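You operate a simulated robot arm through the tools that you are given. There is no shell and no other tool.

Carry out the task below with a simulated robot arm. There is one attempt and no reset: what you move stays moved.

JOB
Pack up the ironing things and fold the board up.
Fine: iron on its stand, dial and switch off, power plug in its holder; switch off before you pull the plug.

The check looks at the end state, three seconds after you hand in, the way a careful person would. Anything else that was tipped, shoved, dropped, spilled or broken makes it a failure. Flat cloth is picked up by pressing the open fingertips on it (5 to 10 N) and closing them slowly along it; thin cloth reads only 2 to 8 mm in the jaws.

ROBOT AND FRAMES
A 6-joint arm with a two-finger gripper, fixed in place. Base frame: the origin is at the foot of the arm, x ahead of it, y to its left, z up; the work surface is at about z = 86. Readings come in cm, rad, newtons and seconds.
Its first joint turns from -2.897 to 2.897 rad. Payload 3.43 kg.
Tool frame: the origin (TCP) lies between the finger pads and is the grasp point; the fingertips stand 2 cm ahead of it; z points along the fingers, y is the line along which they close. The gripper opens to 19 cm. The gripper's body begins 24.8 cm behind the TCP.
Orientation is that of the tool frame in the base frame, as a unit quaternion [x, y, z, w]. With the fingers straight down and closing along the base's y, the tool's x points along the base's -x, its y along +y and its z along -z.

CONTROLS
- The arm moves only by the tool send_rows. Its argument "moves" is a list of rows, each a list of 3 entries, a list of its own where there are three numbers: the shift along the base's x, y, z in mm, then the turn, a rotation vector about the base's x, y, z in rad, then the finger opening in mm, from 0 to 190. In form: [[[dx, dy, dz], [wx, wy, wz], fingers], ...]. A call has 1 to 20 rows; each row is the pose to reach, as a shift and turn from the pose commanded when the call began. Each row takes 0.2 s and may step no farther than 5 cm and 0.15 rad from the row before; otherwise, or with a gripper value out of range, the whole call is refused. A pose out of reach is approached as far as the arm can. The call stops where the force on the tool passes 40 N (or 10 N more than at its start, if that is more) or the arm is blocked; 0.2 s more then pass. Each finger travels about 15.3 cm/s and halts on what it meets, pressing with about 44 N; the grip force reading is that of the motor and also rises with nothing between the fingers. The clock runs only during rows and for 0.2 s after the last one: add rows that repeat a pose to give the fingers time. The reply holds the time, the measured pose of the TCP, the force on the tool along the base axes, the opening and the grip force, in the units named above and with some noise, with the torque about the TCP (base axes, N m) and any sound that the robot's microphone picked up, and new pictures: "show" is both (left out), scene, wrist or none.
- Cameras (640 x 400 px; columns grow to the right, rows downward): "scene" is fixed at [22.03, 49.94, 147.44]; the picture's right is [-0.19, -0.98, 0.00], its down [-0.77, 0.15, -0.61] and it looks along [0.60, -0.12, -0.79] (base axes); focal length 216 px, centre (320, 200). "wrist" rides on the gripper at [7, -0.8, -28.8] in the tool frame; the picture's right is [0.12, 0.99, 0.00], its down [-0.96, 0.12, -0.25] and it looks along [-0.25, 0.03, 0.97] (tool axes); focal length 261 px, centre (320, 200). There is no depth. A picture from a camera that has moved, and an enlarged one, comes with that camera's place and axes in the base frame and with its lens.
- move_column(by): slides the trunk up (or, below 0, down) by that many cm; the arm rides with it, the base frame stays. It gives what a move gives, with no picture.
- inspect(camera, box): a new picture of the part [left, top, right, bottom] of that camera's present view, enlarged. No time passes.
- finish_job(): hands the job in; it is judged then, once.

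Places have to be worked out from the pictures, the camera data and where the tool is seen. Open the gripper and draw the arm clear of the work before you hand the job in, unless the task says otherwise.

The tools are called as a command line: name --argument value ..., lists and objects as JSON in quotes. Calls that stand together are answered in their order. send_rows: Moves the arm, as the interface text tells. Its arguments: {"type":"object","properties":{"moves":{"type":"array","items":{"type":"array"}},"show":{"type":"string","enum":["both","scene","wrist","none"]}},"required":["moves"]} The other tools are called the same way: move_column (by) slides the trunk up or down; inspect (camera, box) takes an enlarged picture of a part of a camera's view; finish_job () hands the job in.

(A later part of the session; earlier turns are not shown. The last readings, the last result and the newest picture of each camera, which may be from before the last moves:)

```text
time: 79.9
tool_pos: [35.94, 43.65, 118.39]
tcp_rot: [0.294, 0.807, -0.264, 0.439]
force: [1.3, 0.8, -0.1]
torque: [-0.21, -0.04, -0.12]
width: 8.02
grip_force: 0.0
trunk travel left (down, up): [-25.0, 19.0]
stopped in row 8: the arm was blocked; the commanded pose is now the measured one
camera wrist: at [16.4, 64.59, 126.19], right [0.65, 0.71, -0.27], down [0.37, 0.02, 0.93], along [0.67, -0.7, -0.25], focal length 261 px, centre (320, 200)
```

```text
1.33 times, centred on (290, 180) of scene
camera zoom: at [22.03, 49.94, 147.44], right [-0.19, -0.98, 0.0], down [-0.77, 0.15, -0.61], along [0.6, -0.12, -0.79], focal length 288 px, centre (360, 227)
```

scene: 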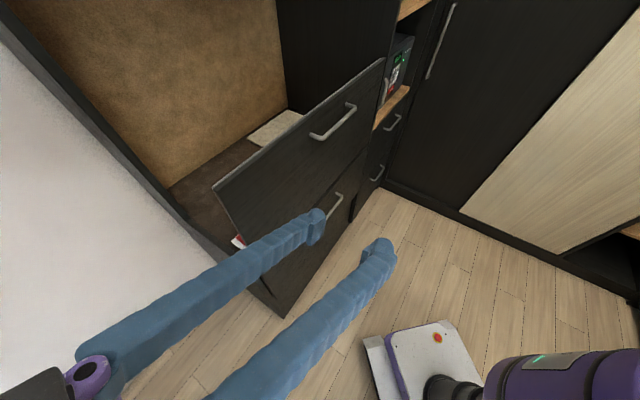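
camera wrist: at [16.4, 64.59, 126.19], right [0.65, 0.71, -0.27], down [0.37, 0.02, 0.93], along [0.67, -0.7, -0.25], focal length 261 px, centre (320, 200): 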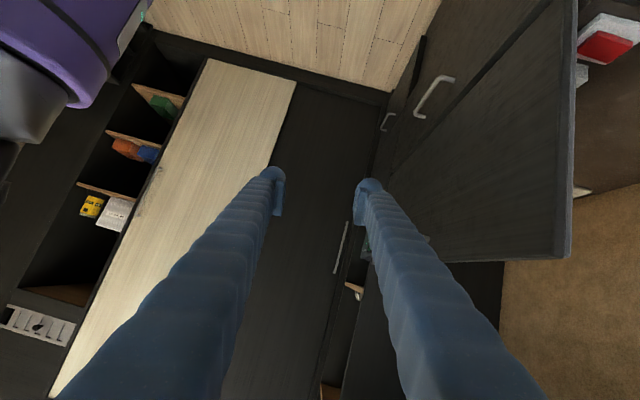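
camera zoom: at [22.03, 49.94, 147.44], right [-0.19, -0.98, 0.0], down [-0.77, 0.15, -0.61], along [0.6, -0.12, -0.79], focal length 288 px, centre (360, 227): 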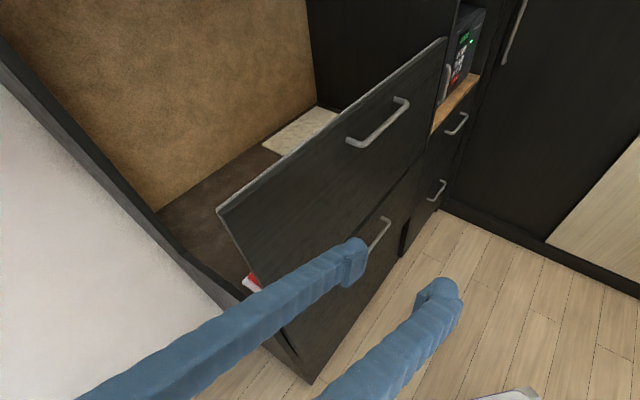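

The arm got blocked part-way through the swing (near a wrist singularity, it seems), but it is clear of the board and nothing was touched. I first undo the small roll error slowly in place.

send_rows --moves '[[[0, 0, 5], [0.03, -0.03, 0], 80], [[0, 0, 10], [0.06, -0.06, 0], 80], [[0, 0, 15], [0.09, -0.09, 0], 80], [[0, 0, 20], [0.119, -0.119, 0], 80], [[0, 0, 20], [0.119, -0.119, 0], 80]]'

```text
time: 81.3
tool_pos: [36.21, 42.62, 117.35]
tcp_rot: [0.322, 0.786, -0.227, 0.476]
force: [0.3, 0.4, 0.7]
torque: [-0.01, 0.01, -0.04]
width: 8.01
grip_force: 0.1
trunk travel left (down, up): [-25.0, 19.0]
stopped in row 5: the arm was blocked; the commanded pose is now the measured one
camera wrist: at [15.84, 63.24, 124.0], right [0.68, 0.72, -0.16], down [0.26, -0.04, 0.96], along [0.69, -0.69, -0.21], focal length 261 px, centre (320, 200)
```

scene: 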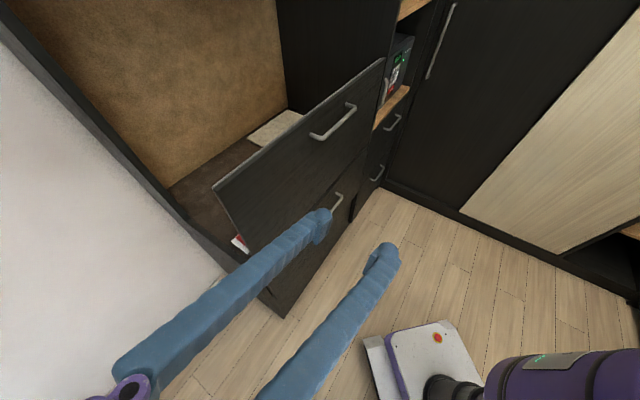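
wrist: 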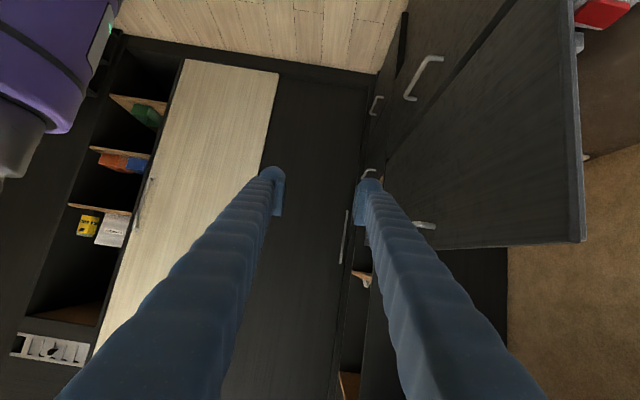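

It is blocked again going up here, so this is an arm-configuration limit. I retrace to the pose where the swing worked before: horizontal tool at ≈(21, 49, 100), well clear of the board.

send_rows --moves '[[[-10, 4, -11], [-0.018, -0.0225, 0.003], 80], [[-29, 12.5, -32], [-0.054, -0.0675, 0.009], 60], [[-48, 21, -54], [-0.09, -0.1125, 0.015], 40], [[-67, 29, -76], [-0.126, -0.1575, 0.021], 20], [[-86, 38, -97], [-0.162, -0.2025, 0.027], 0], [[-105, 46, -119], [-0.198, -0.2475, 0.033], 0], [[-124, 55, -141], [-0.234, -0.2925, 0.039], 0], [[-143, 63, -162], [-0.27, -0.3375, 0.045], 0], [[-152, 67, -173], [-0.289, -0.36, 0.048], 0], [[-152, 67, -173], [-0.289, -0.36, 0.048], 0]]'

```text
time: 83.5
tool_pos: [21.03, 49.45, 100.33]
tcp_rot: [0.267, 0.656, -0.264, 0.655]
force: [-0.6, 0.7, 0.6]
torque: [-0.01, -0.01, -0.02]
width: 0.04
grip_force: 34.7
trunk travel left (down, up): [-25.0, 19.0]
camera wrist: at [-0.25, 68.85, 93.34], right [0.69, 0.71, -0.12], down [-0.1, 0.25, 0.96], along [0.72, -0.65, 0.24], focal length 261 px, centre (320, 200)
```

scene: 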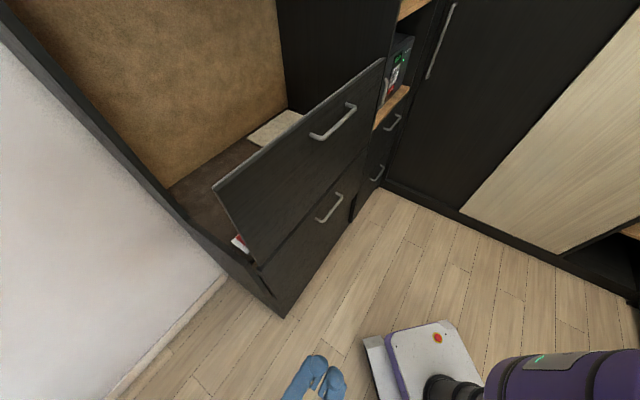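
wrist: 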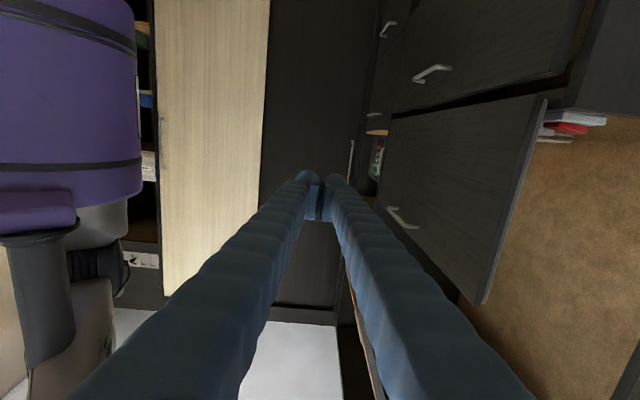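

The board stands vertical and stable. Now I retrace the earlier successful swing from here back to the 40° tilt pose (fingers closed, staying ≈4 cm in front of the board).

send_rows --moves '[[[41, 5, 9], [0.1018, 0.1018, 0], 0], [[82, 11, 18], [0.2036, 0.2036, 0], 0], [[118, 12, 27], [0.3054, 0.3054, 0], 0], [[155, 14, 36], [0.4071, 0.4071, 0], 0], [[190, 16, 45], [0.5089, 0.5089, 0], 0], [[225, 18, 54], [0.6107, 0.6107, 0], 0], [[225, 18, 54], [0.6107, 0.6107, 0], 0]]'

```text
time: 85.1
tool_pos: [43.46, 51.07, 105.66]
tcp_rot: [0.358, 0.868, -0.123, 0.321]
force: [0.6, -0.3, 1.7]
torque: [0.17, 0.08, 0.05]
width: 0.0
grip_force: 34.6
trunk travel left (down, up): [-25.0, 19.0]
camera wrist: at [25.63, 67.11, 123.13], right [0.63, 0.77, -0.06], down [0.48, -0.33, 0.81], along [0.61, -0.54, -0.58], focal length 261 px, centre (320, 200)
```

scene: 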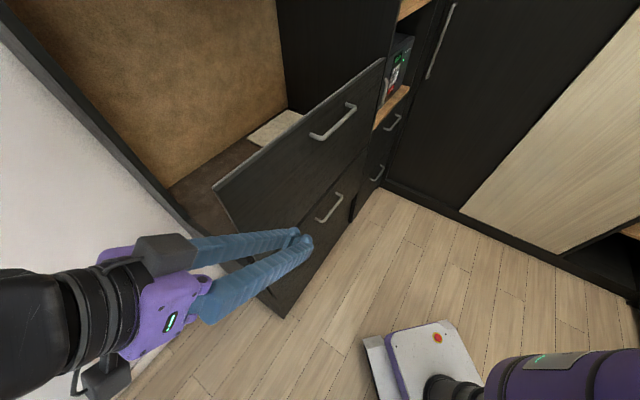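
wrist: 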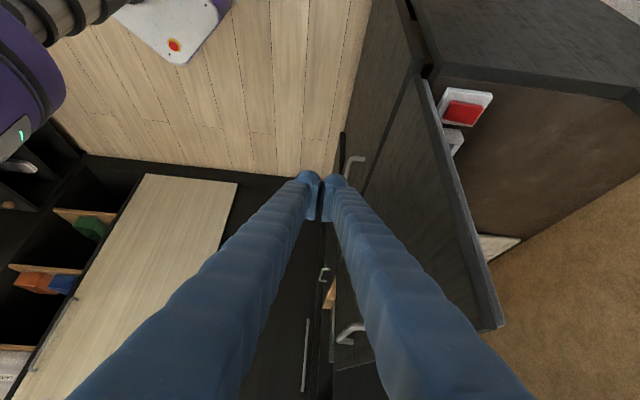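

That worked. I continue to vertical while rising above the board's top edge.

send_rows --moves '[[[-3, -3, 20], [0.07, 0.07, 0], 0], [[-6, -6, 40], [0.15, 0.15, 0], 0], [[-9, -9, 60], [0.23, 0.23, 0], 0], [[-12, -12, 80], [0.31, 0.31, 0], 0], [[-15, -15, 100], [0.39, 0.39, 0], 0], [[-18, -18, 125], [0.45, 0.45, 0], 0], [[-20, -20, 150], [0.5, 0.5, 0], 0], [[-20, -20, 170], [0.5, 0.5, 0], 0], [[-20, -20, 170], [0.5, 0.5, 0], 0]]'

```text
time: 86.1
tool_pos: [41.42, 47.16, 103.37]
tcp_rot: [0.371, 0.91, -0.13, 0.135]
force: [-0.4, 0.2, -0.2]
torque: [-0.28, -0.06, 0.01]
width: 0.0
grip_force: 34.2
trunk travel left (down, up): [-25.0, 19.0]
stopped in row 4: the arm was blocked; the commanded pose is now the measured one
camera wrist: at [31.7, 60.74, 127.85], right [0.62, 0.76, -0.17], down [0.71, -0.45, 0.54], along [0.34, -0.46, -0.82], focal length 261 px, centre (320, 200)
```

scene: 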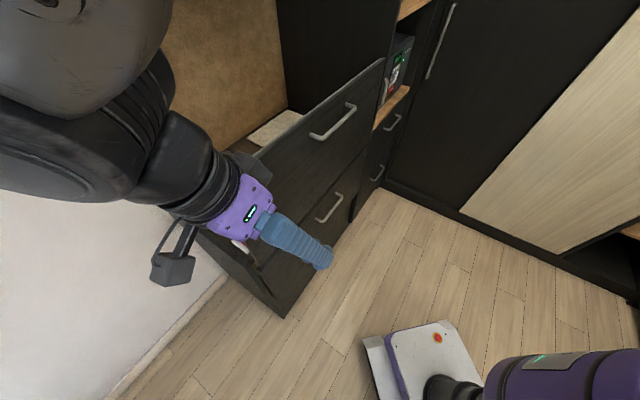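
wrist: 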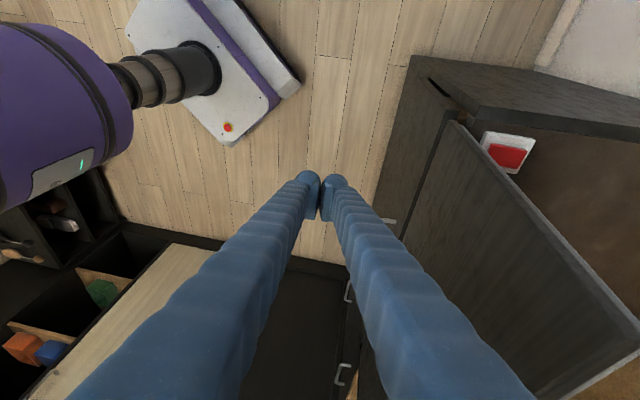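

Blocked again; I need to see whether some part of the gripper is touching the upright board. I zoom in.

inspect --camera "scene" --box '[130, 100, 350, 320]'

inspect --camera "wrist" --box '[320, 40, 640, 400]'

```text
1.82 times, centred on (240, 210) of scene
camera zoom: at [22.03, 49.94, 147.44], right [-0.19, -0.98, 0.0], down [-0.77, 0.15, -0.61], along [0.6, -0.12, -0.79], focal length 392 px, centre (466, 182)
```

zoom: 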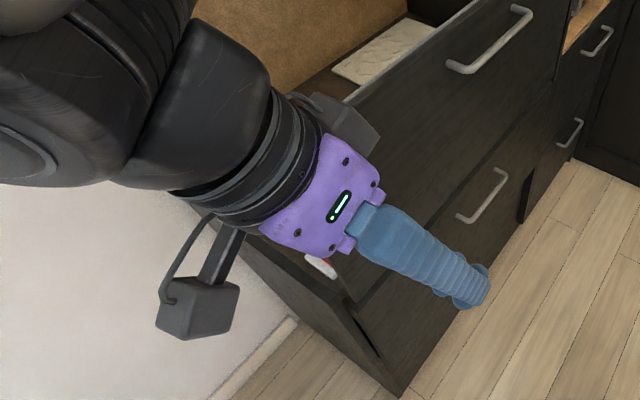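

```text
1.11 times, centred on (480, 220) of wrist
camera zoom: at [31.7, 60.74, 127.85], right [0.62, 0.76, -0.17], down [0.71, -0.45, 0.54], along [0.34, -0.46, -0.82], focal length 290 px, centre (142, 178)
```

zoom: 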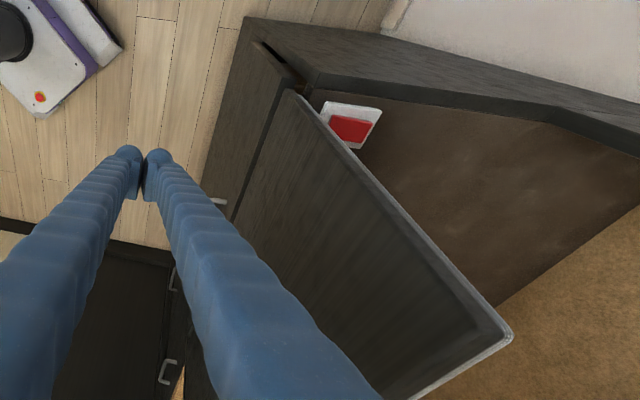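

No part of the gripper touches the board (nearest part ≈1 cm+ away, force ≈0), so it is an arm limit. I test a small pure translation upward and away from the board to see what is free.

send_rows --moves '[[[-10, -10, 5], [0, 0, 0], 0], [[-20, -20, 10], [0, 0, 0], 0], [[-20, -20, 20], [0, 0, 0], 0], [[-20, -20, 30], [0, 0, 0], 0]]'

```text
time: 87.1
tool_pos: [39.64, 44.73, 105.72]
tcp_rot: [0.372, 0.909, -0.133, 0.134]
force: [0.1, 0.6, 0.0]
torque: [-0.15, 0.04, -0.01]
width: 0.01
grip_force: 34.1
trunk travel left (down, up): [-25.0, 19.0]
camera wrist: at [30.07, 58.52, 130.22], right [0.62, 0.76, -0.18], down [0.71, -0.45, 0.54], along [0.33, -0.47, -0.82], focal length 261 px, centre (320, 200)
```

scene: 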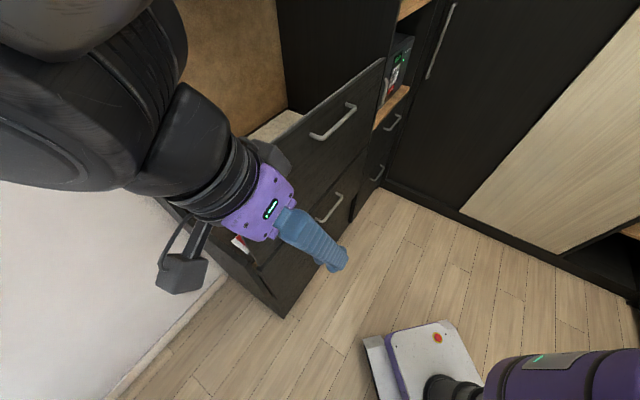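
wrist: 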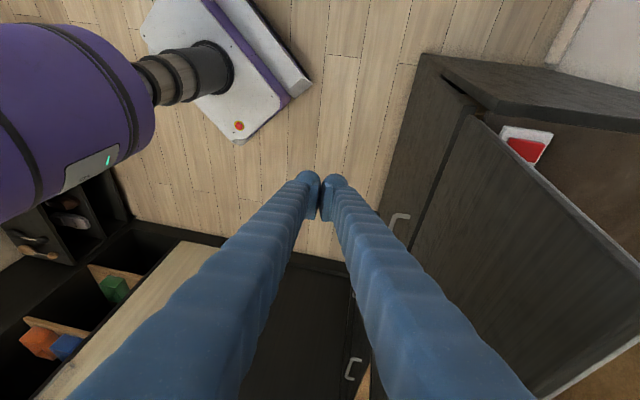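

Translation is free. I now rotate slowly to vertical (remaining error ≈0.38 rad) while rising gently away from the board.

send_rows --moves '[[[-3, -3, 8], [0.05, 0.02, 0], 0], [[-6, -6, 16], [0.1, 0.042, 0], 0], [[-9, -9, 24], [0.15, 0.063, 0], 0], [[-12, -12, 32], [0.2, 0.084, 0], 0], [[-15, -15, 40], [0.25, 0.105, 0], 0], [[-18, -18, 48], [0.3, 0.126, -0.004], 0], [[-20, -20, 56], [0.35, 0.147, -0.008], 0], [[-20, -20, 56], [0.35, 0.147, -0.008], 0]]'

```text
time: 88.9
tool_pos: [37.49, 43.01, 112.45]
tcp_rot: [0.383, 0.924, 0.008, 0.0]
force: [0.1, 0.7, 0.2]
torque: [0.03, -0.03, 0.01]
width: 0.02
grip_force: 34.7
trunk travel left (down, up): [-25.0, 19.0]
camera wrist: at [31.7, 47.12, 141.21], right [0.62, 0.79, 0.02], down [0.76, -0.6, 0.24], along [0.2, -0.14, -0.97], focal length 261 px, centre (320, 200)
```

scene: 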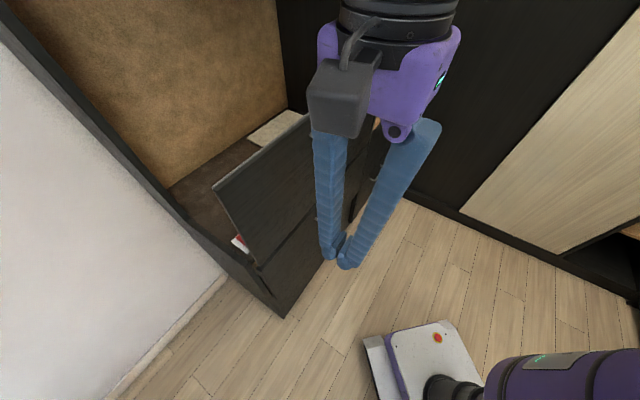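
wrist: 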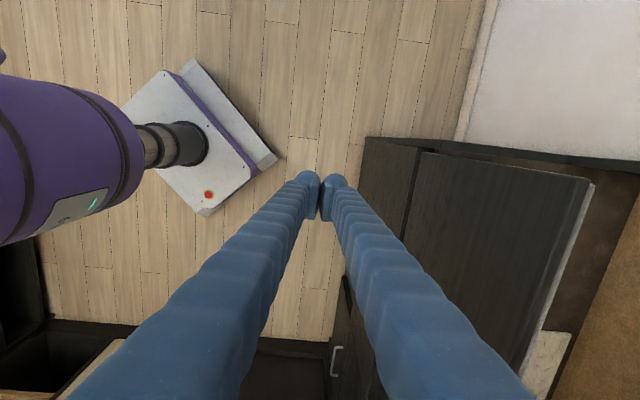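

The tool is vertical again and clear. I rise well above the board, open the gripper and check everything behind the board.

send_rows --moves '[[[0, 0, 45], [0, 0, 0], 30], [[0, 0, 90], [0, 0, 0], 70], [[0, 0, 135], [0, 0, 0], 110], [[20, 20, 180], [0, 0, 0], 150], [[40, 20, 220], [0, 0, 0], 190], [[60, 20, 250], [0, 0, 0], 190], [[80, 10, 270], [0, 0, 0], 190], [[80, 10, 270], [0, 0, 0], 190]]'

inspect --camera "scene" --box '[180, 40, 420, 320]'

```text
refused: row 4 steps farther than a row can; nothing moved
```

```text
1.43 times, centred on (300, 180) of scene
camera zoom: at [22.03, 49.94, 147.44], right [-0.19, -0.98, 0.0], down [-0.77, 0.15, -0.61], along [0.6, -0.12, -0.79], focal length 308 px, centre (349, 229)
```

zoom: 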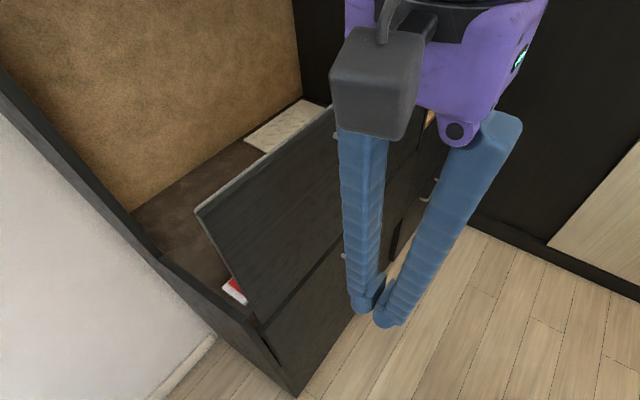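

One row was too long; I resend the rise with smaller steps.

send_rows --moves '[[[0, 0, 40], [0, 0, 0], 30], [[0, 0, 80], [0, 0, 0], 70], [[0, 0, 120], [0, 0, 0], 110], [[10, 5, 155], [0, 0, 0], 150], [[25, 5, 190], [0, 0, 0], 190], [[45, 5, 220], [0, 0, 0], 190], [[75, 5, 240], [0, 0, 0], 190], [[105, 0, 250], [0, 0, 0], 190], [[105, 0, 250], [0, 0, 0], 190]]'

inspect --camera "scene" --box '[180, 40, 420, 320]'

inspect --camera "wrist" --box '[320, 60, 640, 340]'

```text
time: 90.9
tool_pos: [48.11, 43.16, 137.34]
tcp_rot: [0.382, 0.924, 0.008, 0.001]
force: [-0.8, -0.1, 0.0]
torque: [0.06, 0.01, 0.02]
width: 19.0
grip_force: 0.1
trunk travel left (down, up): [-25.0, 19.0]
camera wrist: at [42.28, 47.23, 166.2], right [0.62, 0.79, 0.02], down [0.76, -0.6, 0.25], along [0.2, -0.14, -0.97], focal length 261 px, centre (320, 200)
```

scene: 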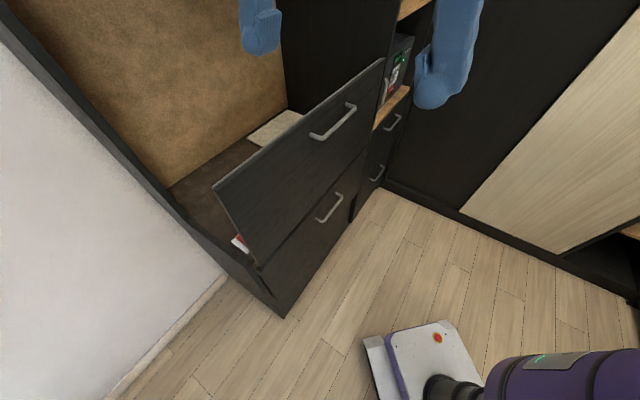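
wrist: 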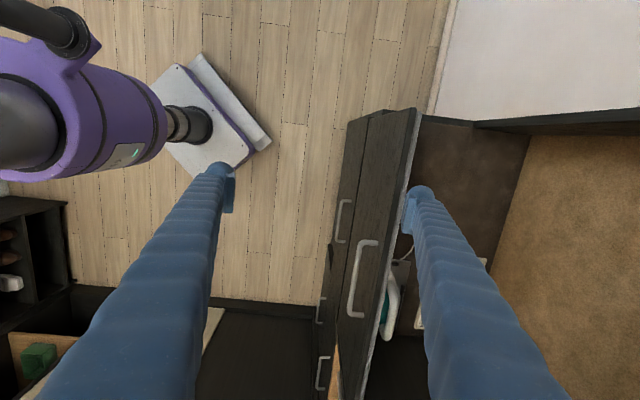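

```text
1.43 times, centred on (300, 180) of scene
camera zoom: at [22.03, 49.94, 147.44], right [-0.19, -0.98, 0.0], down [-0.77, 0.15, -0.61], along [0.6, -0.12, -0.79], focal length 308 px, centre (349, 229)
```

zoom: 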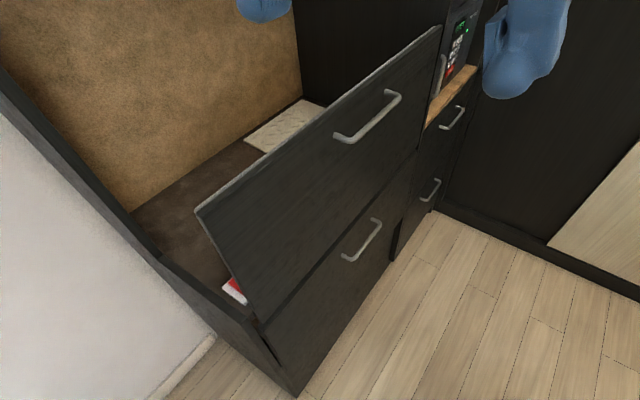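

```text
1.43 times, centred on (480, 200) of wrist
camera zoom: at [42.28, 47.23, 166.2], right [0.62, 0.79, 0.02], down [0.76, -0.6, 0.25], along [0.2, -0.14, -0.97], focal length 372 px, centre (91, 200)
```

zoom: 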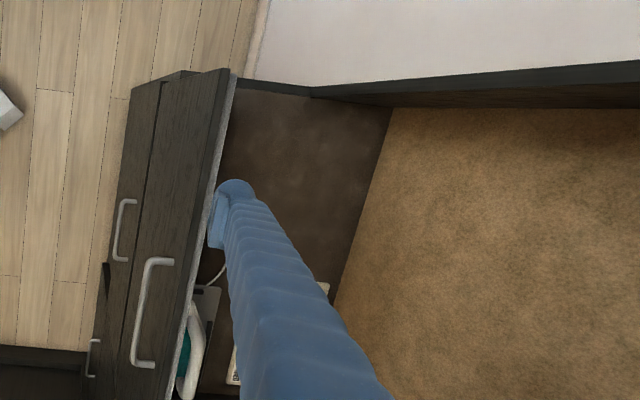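

The board stands upright like a closed front. I move the camera over it to check the switch, dial, plug and iron once more, keeping high above the board.

send_rows --moves '[[[35, 13, 5], [0, 0, 0], 190], [[70, 26, 10], [0, 0, 0], 190], [[105, 40, 10], [0, 0, 0], 190], [[140, 53, 10], [0, 0, 0], 190], [[170, 65, 10], [0, 0, 0], 190], [[200, 76, 10], [0, 0, 0], 190], [[230, 88, 10], [0, 0, 0], 190], [[230, 88, 10], [0, 0, 0], 190]]'

inspect --camera "wrist" --box '[240, 0, 440, 200]'

inspect --camera "wrist" --box '[220, 120, 440, 340]'

```text
time: 91.9
tool_pos: [59.5, 47.42, 138.59]
tcp_rot: [0.382, 0.924, 0.006, 0.002]
force: [6.7, -14.9, -26.9]
torque: [3.37, 2.31, -0.37]
width: 19.0
grip_force: 0.1
trunk travel left (down, up): [-25.0, 19.0]
stopped in row 5: the force on the tool passed its limit at 297 N (the readings are from after the stop); the commanded pose is now the measured one
camera wrist: at [53.78, 51.54, 167.46], right [0.62, 0.79, 0.01], down [0.76, -0.6, 0.25], along [0.2, -0.14, -0.97], focal length 261 px, centre (320, 200)
```

scene: 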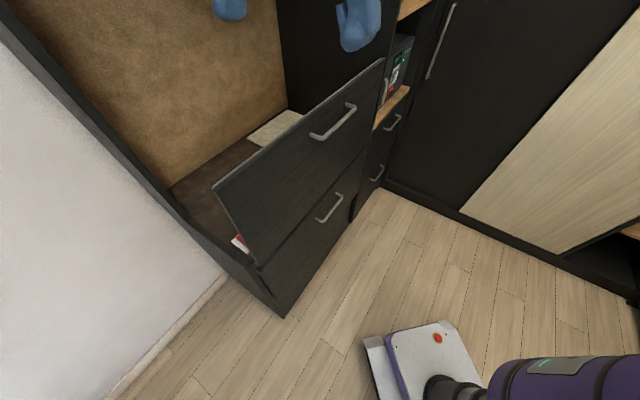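
wrist: 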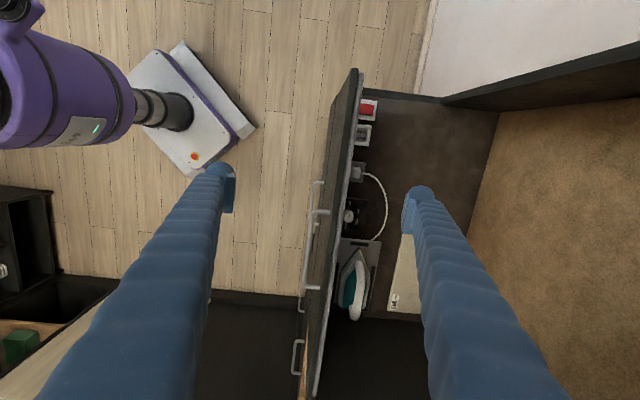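

```text
2.00 times, centred on (340, 100) of wrist
camera zoom: at [53.78, 51.54, 167.46], right [0.62, 0.79, 0.01], down [0.76, -0.6, 0.25], along [0.2, -0.14, -0.97], focal length 521 px, centre (280, 400)
```

zoom: 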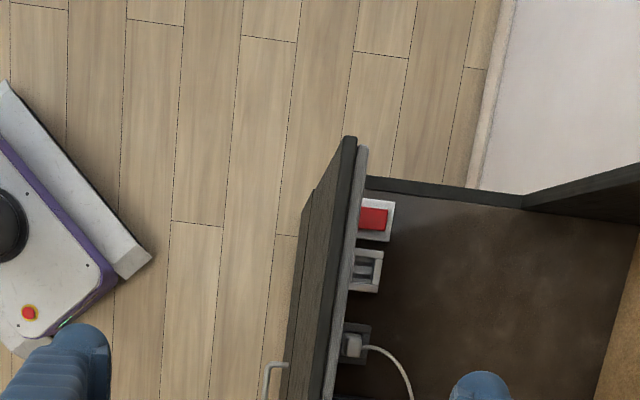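

```text
1.82 times, centred on (330, 230) of wrist
camera zoom: at [53.78, 51.54, 167.46], right [0.62, 0.79, 0.01], down [0.76, -0.6, 0.25], along [0.2, -0.14, -0.97], focal length 474 px, centre (302, 146)
```

zoom: 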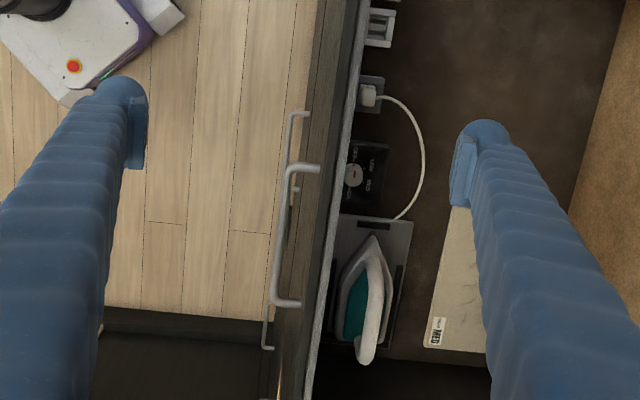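

Something out of view above (an upper cabinet, at gripper-body height z≥160) stopped the arm hard. I immediately back off along the same path.

send_rows --moves '[[[-15, -5, 0], [0, 0, 0], 190], [[-40, -15, -2], [0, 0, 0], 190], [[-75, -28, -6], [0, 0, 0], 190], [[-110, -42, -12], [0, 0, 0], 190], [[-110, -42, -12], [0, 0, 0], 190]]'

inspect --camera "scene" --box '[180, 0, 440, 200]'

```text
time: 92.2
tool_pos: [59.36, 47.36, 138.7]
tcp_rot: [0.382, 0.924, 0.004, 0.0]
force: [-4.4, -0.5, -6.2]
torque: [-0.04, -1.19, 0.05]
width: 19.0
grip_force: 0.0
trunk travel left (down, up): [-25.0, 19.0]
stopped in row 1: the force on the tool passed its limit at 68 N (the readings are from after the stop); the commanded pose is now the measured one
camera wrist: at [53.74, 51.5, 167.49], right [0.62, 0.79, 0.01], down [0.76, -0.6, 0.25], along [0.2, -0.15, -0.97], focal length 261 px, centre (320, 200)
```

scene: 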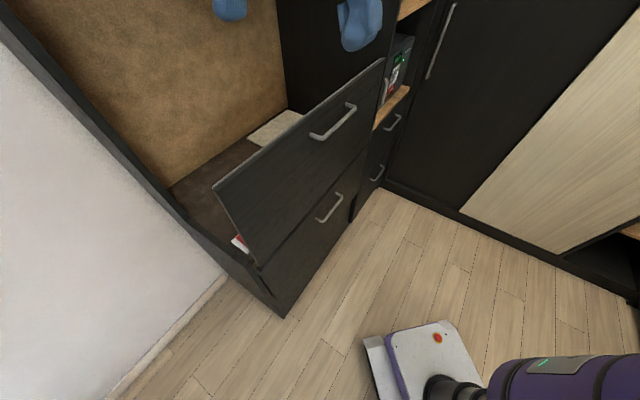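
wrist: 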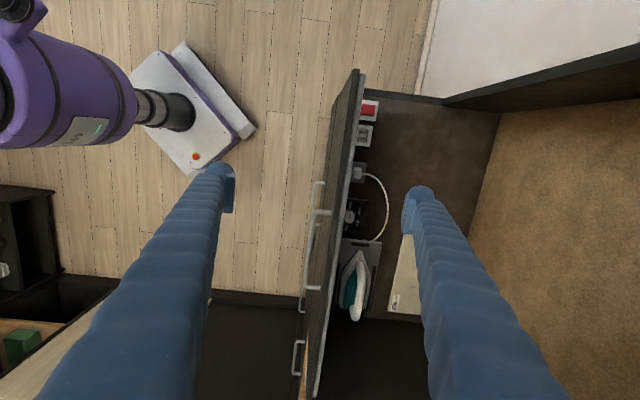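

```text
2.00 times, centred on (310, 100) of scene
camera zoom: at [22.03, 49.94, 147.44], right [-0.19, -0.98, 0.0], down [-0.77, 0.15, -0.61], along [0.6, -0.12, -0.79], focal length 432 px, centre (340, 400)
```

zoom: 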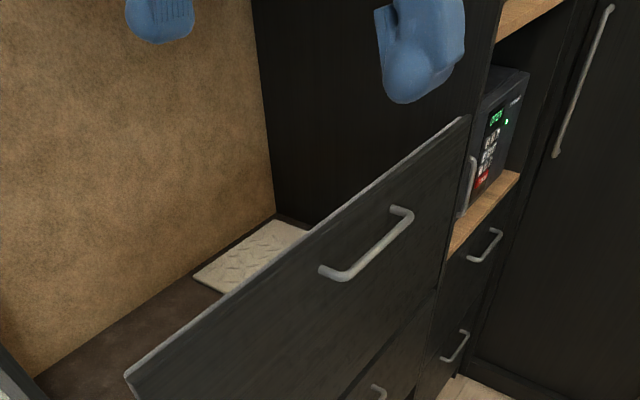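

Still touching something overhead. Force on the tool points downward, so I try moving straight down in small steps.

send_rows --moves '[[[0, 0, -4], [0, 0, 0], 190], [[0, 0, -8], [0, 0, 0], 190], [[0, 0, -14], [0, 0, 0], 190], [[0, 0, -20], [0, 0, 0], 190]]' --show "none"

```text
time: 92.5
tool_pos: [59.23, 47.28, 138.72]
tcp_rot: [0.38, 0.925, 0.003, -0.001]
force: [-0.3, 0.1, 1.1]
torque: [-0.02, 0.03, 0.01]
width: 18.98
grip_force: 0.1
trunk travel left (down, up): [-25.0, 19.0]
stopped in row 1: the force on the tool passed its limit at 54 N (the readings are from after the stop); the commanded pose is now the measured one
```

Readings are now near zero, so it seems free. I move back very gently.

send_rows --moves '[[[0, 0, 0], [0, 0, 0], 190], [[-3, -2, 0], [0, 0, 0], 190], [[-7, -4, -1], [0, 0, 0], 190], [[-13, -6, -2], [0, 0, 0], 190], [[-20, -9, -4], [0, 0, 0], 190]]' --show "none"

```text
time: 93.0
tool_pos: [59.14, 47.24, 138.77]
tcp_rot: [0.381, 0.925, 0.003, -0.001]
force: [0.2, -0.4, 0.5]
torque: [0.01, 0.02, 0.0]
width: 18.97
grip_force: 0.1
trunk travel left (down, up): [-25.0, 19.0]
stopped in row 2: the force on the tool passed its limit at 44 N (the readings are from after the stop); the commanded pose is now the measured one
```

Small spikes persist in that direction; I probe a slight upward move to find the free direction.

send_rows --moves '[[[0, 0, 1], [0, 0, 0], 190], [[-1, 0, 2], [0, 0, 0], 190], [[-2, -1, 3], [0, 0, 0], 190], [[-3, -1, 4], [0, 0, 0], 190]]'

```text
time: 94.0
tool_pos: [59.31, 47.22, 138.85]
tcp_rot: [0.381, 0.924, 0.004, -0.002]
force: [-0.6, -0.3, 0.6]
torque: [-0.01, 0.04, 0.01]
width: 19.02
grip_force: 0.0
trunk travel left (down, up): [-25.0, 19.0]
camera wrist: at [53.78, 51.43, 167.75], right [0.61, 0.79, 0.01], down [0.76, -0.6, 0.24], along [0.2, -0.15, -0.97], focal length 261 px, centre (320, 200)
```

scene: 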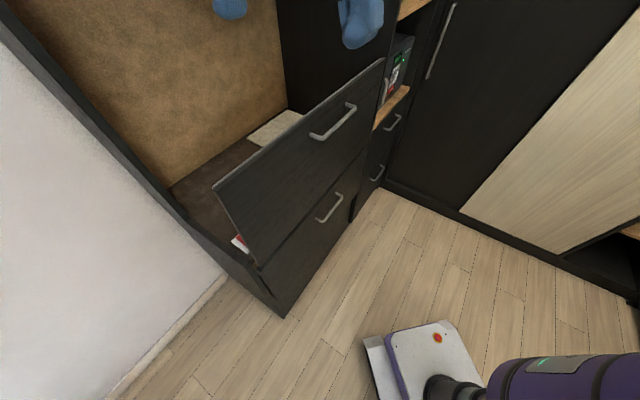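
wrist: 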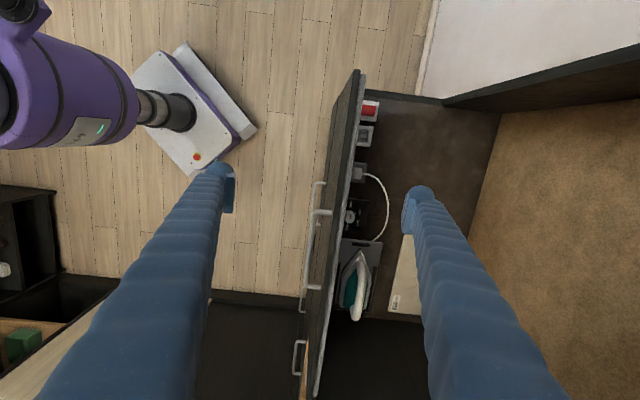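

No stop this time and forces are ~0. I try a slow 1.5 cm retreat, 3 mm per row.

send_rows --moves '[[[-3, -1, 0], [0, 0, 0], 190], [[-6, -2, 0], [0, 0, 0], 190], [[-9, -3, 0], [0, 0, 0], 190], [[-12, -4, 0], [0, 0, 0], 190], [[-15, -5, 0], [0, 0, 0], 190], [[-15, -5, 0], [0, 0, 0], 190]]' --show "none"

```text
time: 95.4
tool_pos: [58.81, 47.11, 138.42]
tcp_rot: [0.381, 0.925, 0.001, -0.004]
force: [-0.2, -0.5, -0.8]
torque: [-0.04, 0.03, 0.01]
width: 18.99
grip_force: 0.0
trunk travel left (down, up): [-25.0, 19.0]
```

The arm lags behind the command although the tool force is zero, so some link is hindered. I look at the current views before moving further.

inspect --camera "wrist" --box '[0, 0, 640, 400]'

inspect --camera "scene" --box '[0, 0, 640, 400]'

inspect --camera "wrist" --box '[0, 0, 200, 200]'

```text
1.00 times, centred on (320, 200) of wrist (not enlarged: the box is as wide or as high as the picture)
camera zoom: at [53.46, 51.42, 167.25], right [0.62, 0.79, 0.0], down [0.77, -0.6, 0.24], along [0.19, -0.15, -0.97], focal length 261 px, centre (320, 200)
```

zoom: 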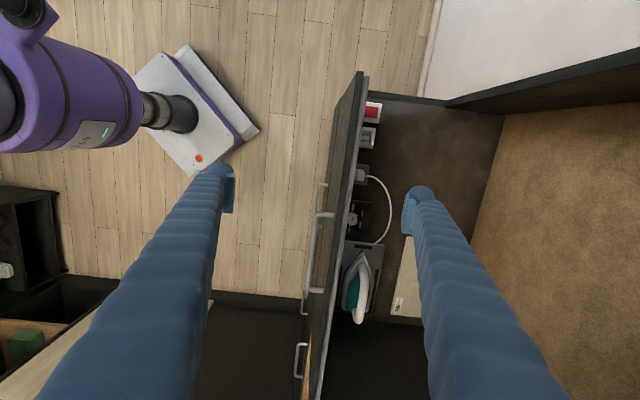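

```text
1.00 times, centred on (320, 200) of scene (not enlarged: the box is as wide or as high as the picture)
camera zoom: at [22.03, 49.94, 147.44], right [-0.19, -0.98, 0.0], down [-0.77, 0.15, -0.61], along [0.6, -0.12, -0.79], focal length 216 px, centre (320, 200)
```

zoom: 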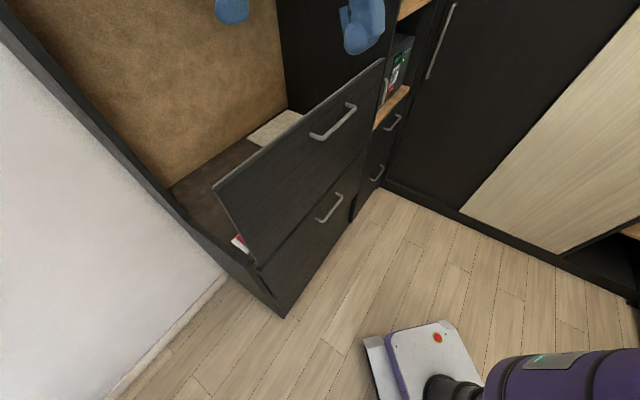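

```text
2.00 times, centred on (100, 100) of wrist
camera zoom: at [53.46, 51.42, 167.25], right [0.62, 0.79, 0.0], down [0.77, -0.6, 0.24], along [0.19, -0.15, -0.97], focal length 521 px, centre (760, 400)
```

zoom: 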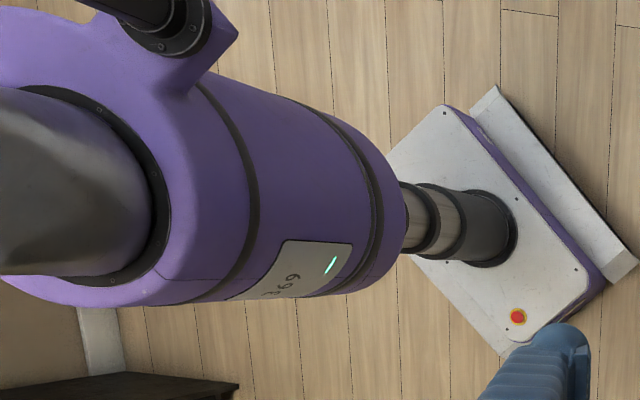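

Nothing visible touches the gripper; an arm link seems caught. I probe a slow 2 cm upward move to see whether the arm follows freely.

send_rows --moves '[[[4, 1, 4], [0, 0, 0], 190], [[8, 2, 8], [0, 0, 0], 190], [[12, 4, 12], [0, 0, 0], 190], [[15, 5, 16], [0, 0, 0], 190], [[15, 5, 20], [0, 0, 0], 190], [[15, 5, 20], [0, 0, 0], 190]]' --show "none"

```text
time: 96.8
tool_pos: [59.43, 47.06, 140.87]
tcp_rot: [0.381, 0.925, 0.004, -0.002]
force: [0.1, 0.0, -0.1]
torque: [0.01, -0.02, 0.0]
width: 19.0
grip_force: 0.0
trunk travel left (down, up): [-25.0, 19.0]
```

Upward works. I probe sideways (rotating about the base, −y) to find a free escape direction.

send_rows --moves '[[[2, -4, 0], [0, 0, 0], 190], [[4, -8, 0], [0, 0, 0], 190], [[6, -12, 0], [0, 0, 0], 190], [[8, -16, 0], [0, 0, 0], 190], [[10, -20, 0], [0, 0, 0], 190], [[12, -24, 0], [0, 0, 0], 190], [[12, -24, 0], [0, 0, 0], 190]]' --show "none"

```text
time: 97.4
tool_pos: [59.54, 46.97, 141.02]
tcp_rot: [0.379, 0.925, 0.004, -0.002]
force: [-4.5, -0.9, -1.7]
torque: [0.37, -1.36, -0.04]
width: 18.99
grip_force: 0.0
trunk travel left (down, up): [-25.0, 19.0]
stopped in row 2: the force on the tool passed its limit at 76 N (the readings are from after the stop); the commanded pose is now the measured one
```

That direction is blocked (+u side). I probe the opposite way (−u, +y) slowly.

send_rows --moves '[[[-1, 3, 0], [0, 0, 0], 190], [[-2, 6, 0], [0, 0, 0], 190], [[-4, 10, 0], [0, 0, 0], 190], [[-6, 14, 0], [0, 0, 0], 190], [[-8, 18, 0], [0, 0, 0], 190], [[-8, 18, 0], [0, 0, 0], 190]]' --show "none"

```text
time: 98.7
tool_pos: [59.34, 47.02, 141.3]
tcp_rot: [0.384, 0.923, 0.003, -0.004]
force: [0.1, 0.2, -0.5]
torque: [-0.01, 0.02, -0.01]
width: 18.99
grip_force: 0.1
trunk travel left (down, up): [-25.0, 19.0]
stopped in row 6: the force on the tool passed its limit at 56 N (the readings are from after the stop); the commanded pose is now the measured one
```

It is held horizontally but free vertically — probably a bracket on the gripper caught beside some overhead fitting. I try going down slowly from here, which undoes the way it came in.

send_rows --moves '[[[0, 0, -3], [0, 0, 0], 190], [[0, 0, -7], [0, 0, 0], 190], [[0, 0, -12], [0, 0, 0], 190], [[0, 0, -18], [0, 0, 0], 190], [[0, 0, -24], [0, 0, 0], 190], [[0, 0, -30], [0, 0, 0], 190], [[0, 0, -30], [0, 0, 0], 190]]' --show "none"

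```text
time: 99.1
tool_pos: [59.35, 47.06, 141.24]
tcp_rot: [0.384, 0.923, 0.003, -0.002]
force: [-0.7, -0.2, 0.7]
torque: [0.03, -0.01, -0.01]
width: 18.99
grip_force: 0.1
trunk travel left (down, up): [-25.0, 19.0]
stopped in row 1: the force on the tool passed its limit at 54 N (the readings are from after the stop); the commanded pose is now the measured one
```

Down triggers a spike at once even here. I go further up slowly and re-test, watching whether the measured pose follows the command.

send_rows --moves '[[[0, 0, 3], [0, 0, 0], 190], [[0, 0, 7], [0, 0, 0], 190], [[0, 0, 12], [0, 0, 0], 190], [[0, 0, 18], [0, 0, 0], 190], [[0, 0, 24], [0, 0, 0], 190], [[0, 0, 30], [0, 0, 0], 190], [[0, 0, 30], [0, 0, 0], 190]]'

```text
time: 100.4
tool_pos: [58.72, 47.21, 143.52]
tcp_rot: [0.383, 0.924, -0.004, -0.005]
force: [-2.1, -5.8, -34.8]
torque: [0.22, 0.46, -0.17]
width: 18.88
grip_force: 0.0
trunk travel left (down, up): [-25.0, 19.0]
stopped in row 6: the force on the tool passed its limit at 48 N (the readings are from after the stop); the commanded pose is now the measured one
camera wrist: at [53.39, 51.73, 172.34], right [0.62, 0.79, -0.01], down [0.76, -0.6, 0.24], along [0.18, -0.16, -0.97], focal length 261 px, centre (320, 200)
```

scene: 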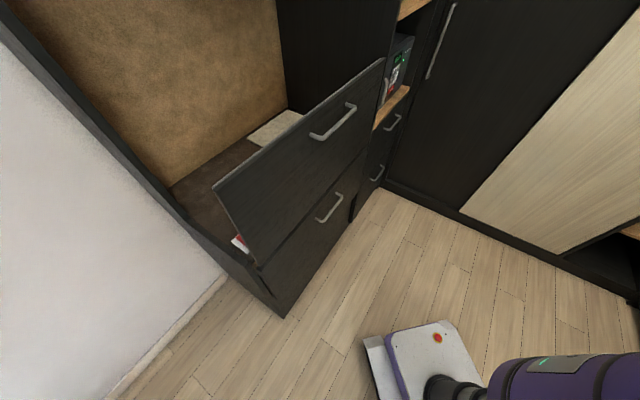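
wrist: 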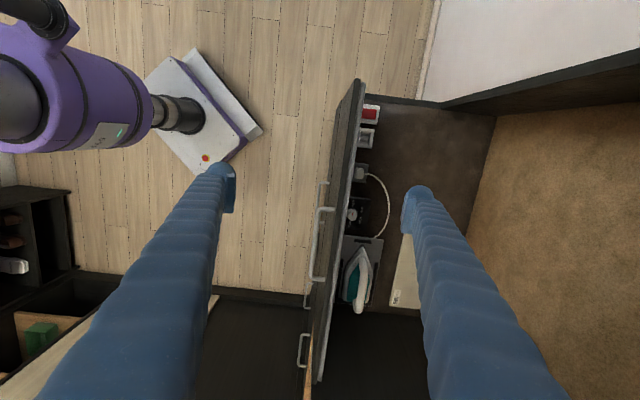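

Upward is now blocked too with the finger width slightly changed, so an open finger is caught on something outside. Closing the fingers should draw it free; I close to 60 mm without moving.

send_rows --moves '[[[0, 0, -1], [0, 0, 0], 160], [[0, 0, -1], [0, 0, 0], 120], [[0, 0, -1], [0, 0, 0], 80], [[0, 0, -1], [0, 0, 0], 60], [[0, 0, -1], [0, 0, 0], 60]]'

```text
time: 101.6
tool_pos: [58.83, 47.38, 143.61]
tcp_rot: [0.383, 0.924, 0.002, -0.003]
force: [0.4, 0.4, 1.5]
torque: [-0.02, 0.0, -0.02]
width: 6.01
grip_force: 0.1
trunk travel left (down, up): [-25.0, 19.0]
camera wrist: at [53.43, 51.79, 172.43], right [0.62, 0.79, 0.0], down [0.76, -0.6, 0.24], along [0.19, -0.15, -0.97], focal length 261 px, centre (320, 200)
```

scene: 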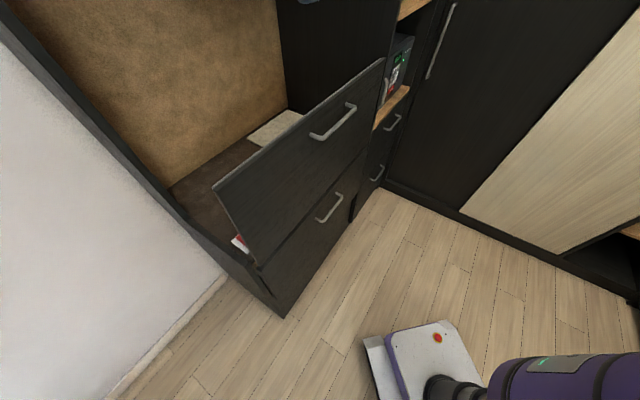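
wrist: 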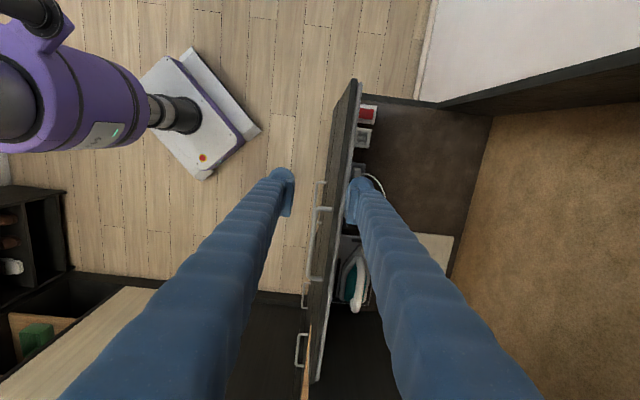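

The fingers closed without touching anything. I now test a slow retreat toward −n (away from the niche).

send_rows --moves '[[[-2, -2, -1], [0, 0, 0], 60], [[-4, -4, -2], [0, 0, 0], 60], [[-7, -7, -3], [0, 0, 0], 60], [[-10, -10, -5], [0, 0, 0], 60], [[-14, -14, -7], [0, 0, 0], 60], [[-18, -18, -9], [0, 0, 0], 60], [[-18, -18, -9], [0, 0, 0], 60]]' --show "none"

```text
time: 103.2
tool_pos: [57.99, 46.43, 141.85]
tcp_rot: [0.382, 0.924, -0.004, -0.005]
force: [0.7, -0.1, 0.7]
torque: [0.02, -0.03, 0.01]
width: 6.03
grip_force: 0.0
trunk travel left (down, up): [-25.0, 19.0]
```

The deviation (pushed outward and down) suggests the elbow is pressing against something overhead. Lowering the trunk 5 cm should free it; the fingertips stay ≈17 cm above the board.

move_column --by -5

```text
time: 104.2
tool_pos: [58.01, 46.45, 136.83]
tcp_rot: [0.383, 0.924, -0.004, -0.005]
force: [0.0, -0.5, 0.3]
torque: [0.01, 0.0, 0.02]
width: 6.01
grip_force: 0.0
trunk travel left (down, up): [-20.0, 24.0]
```

The trunk came down smoothly. I retry the slow retreat toward −n.

send_rows --moves '[[[-3, -3, 0], [0, 0, 0], 60], [[-7, -7, 0], [0, 0, 0], 60], [[-12, -12, 0], [0, 0, 0], 60], [[-18, -18, 0], [0, 0, 0], 60], [[-24, -24, 0], [0, 0, 0], 60], [[-24, -24, 0], [0, 0, 0], 60]]'

```text
time: 105.5
tool_pos: [55.55, 43.86, 136.92]
tcp_rot: [0.383, 0.924, -0.004, -0.005]
force: [0.1, -0.8, 0.3]
torque: [0.0, 0.01, 0.04]
width: 6.0
grip_force: 0.0
trunk travel left (down, up): [-20.0, 24.0]
camera wrist: at [50.45, 48.59, 165.7], right [0.62, 0.79, -0.01], down [0.76, -0.6, 0.24], along [0.18, -0.16, -0.97], focal length 261 px, centre (320, 200)
```

scene: 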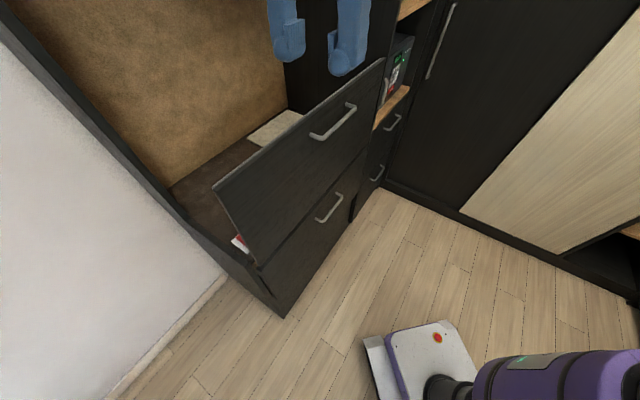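
wrist: 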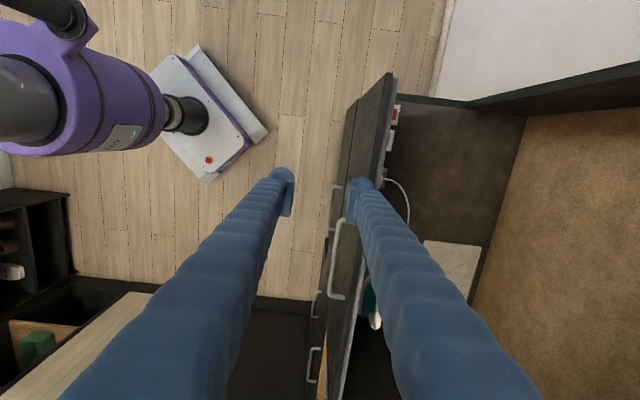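

Free again and following exactly; the board is undisturbed. From here I zoom to verify the devices behind the board.

inspect --camera "wrist" --box '[340, 60, 480, 200]'

inspect --camera "wrist" --box '[320, 180, 500, 380]'

inspect --camera "scene" --box '[200, 40, 420, 330]'

```text
2.86 times, centred on (410, 130) of wrist
camera zoom: at [50.45, 48.59, 165.7], right [0.62, 0.79, -0.01], down [0.76, -0.6, 0.24], along [0.18, -0.16, -0.97], focal length 745 px, centre (63, 400)
```

zoom: 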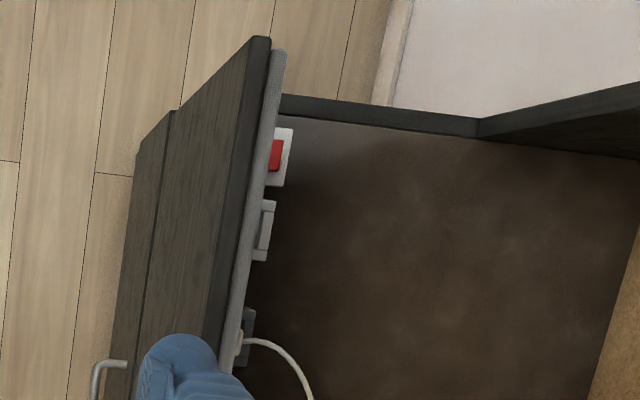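

```text
2.00 times, centred on (410, 280) of wrist
camera zoom: at [50.45, 48.59, 165.7], right [0.62, 0.79, -0.01], down [0.76, -0.6, 0.24], along [0.18, -0.16, -0.97], focal length 521 px, centre (140, 40)
```

zoom: 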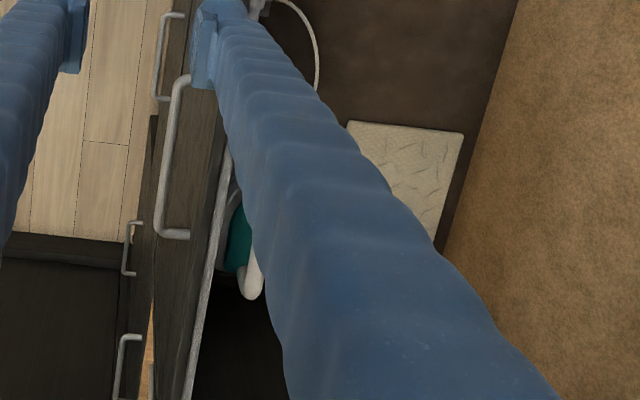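

```text
1.38 times, centred on (310, 185) of scene
camera zoom: at [22.03, 49.94, 147.44], right [-0.19, -0.98, 0.0], down [-0.77, 0.15, -0.61], along [0.6, -0.12, -0.79], focal length 298 px, centre (334, 221)
```

zoom: 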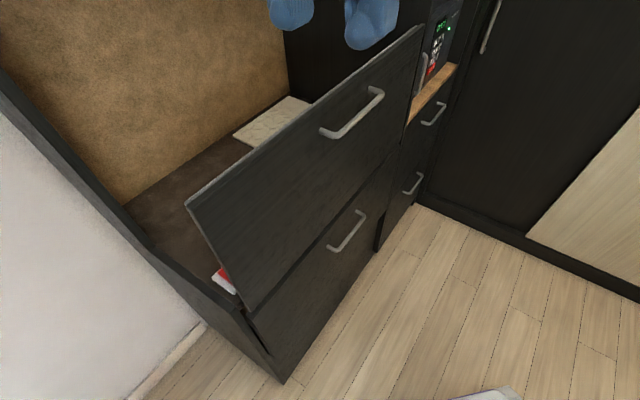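

Everything behind the board is as left: switch, empty socket, plug in holder, iron on stand. I lower the trunk a bit more for elbow clearance, then draw the open gripper back away from the board.

move_column --by -7

```text
time: 106.6
tool_pos: [55.59, 44.01, 129.9]
tcp_rot: [0.382, 0.924, -0.004, -0.005]
force: [0.2, -0.5, -0.2]
torque: [0.01, 0.01, -0.03]
width: 5.98
grip_force: 0.1
trunk travel left (down, up): [-13.0, 31.0]
```

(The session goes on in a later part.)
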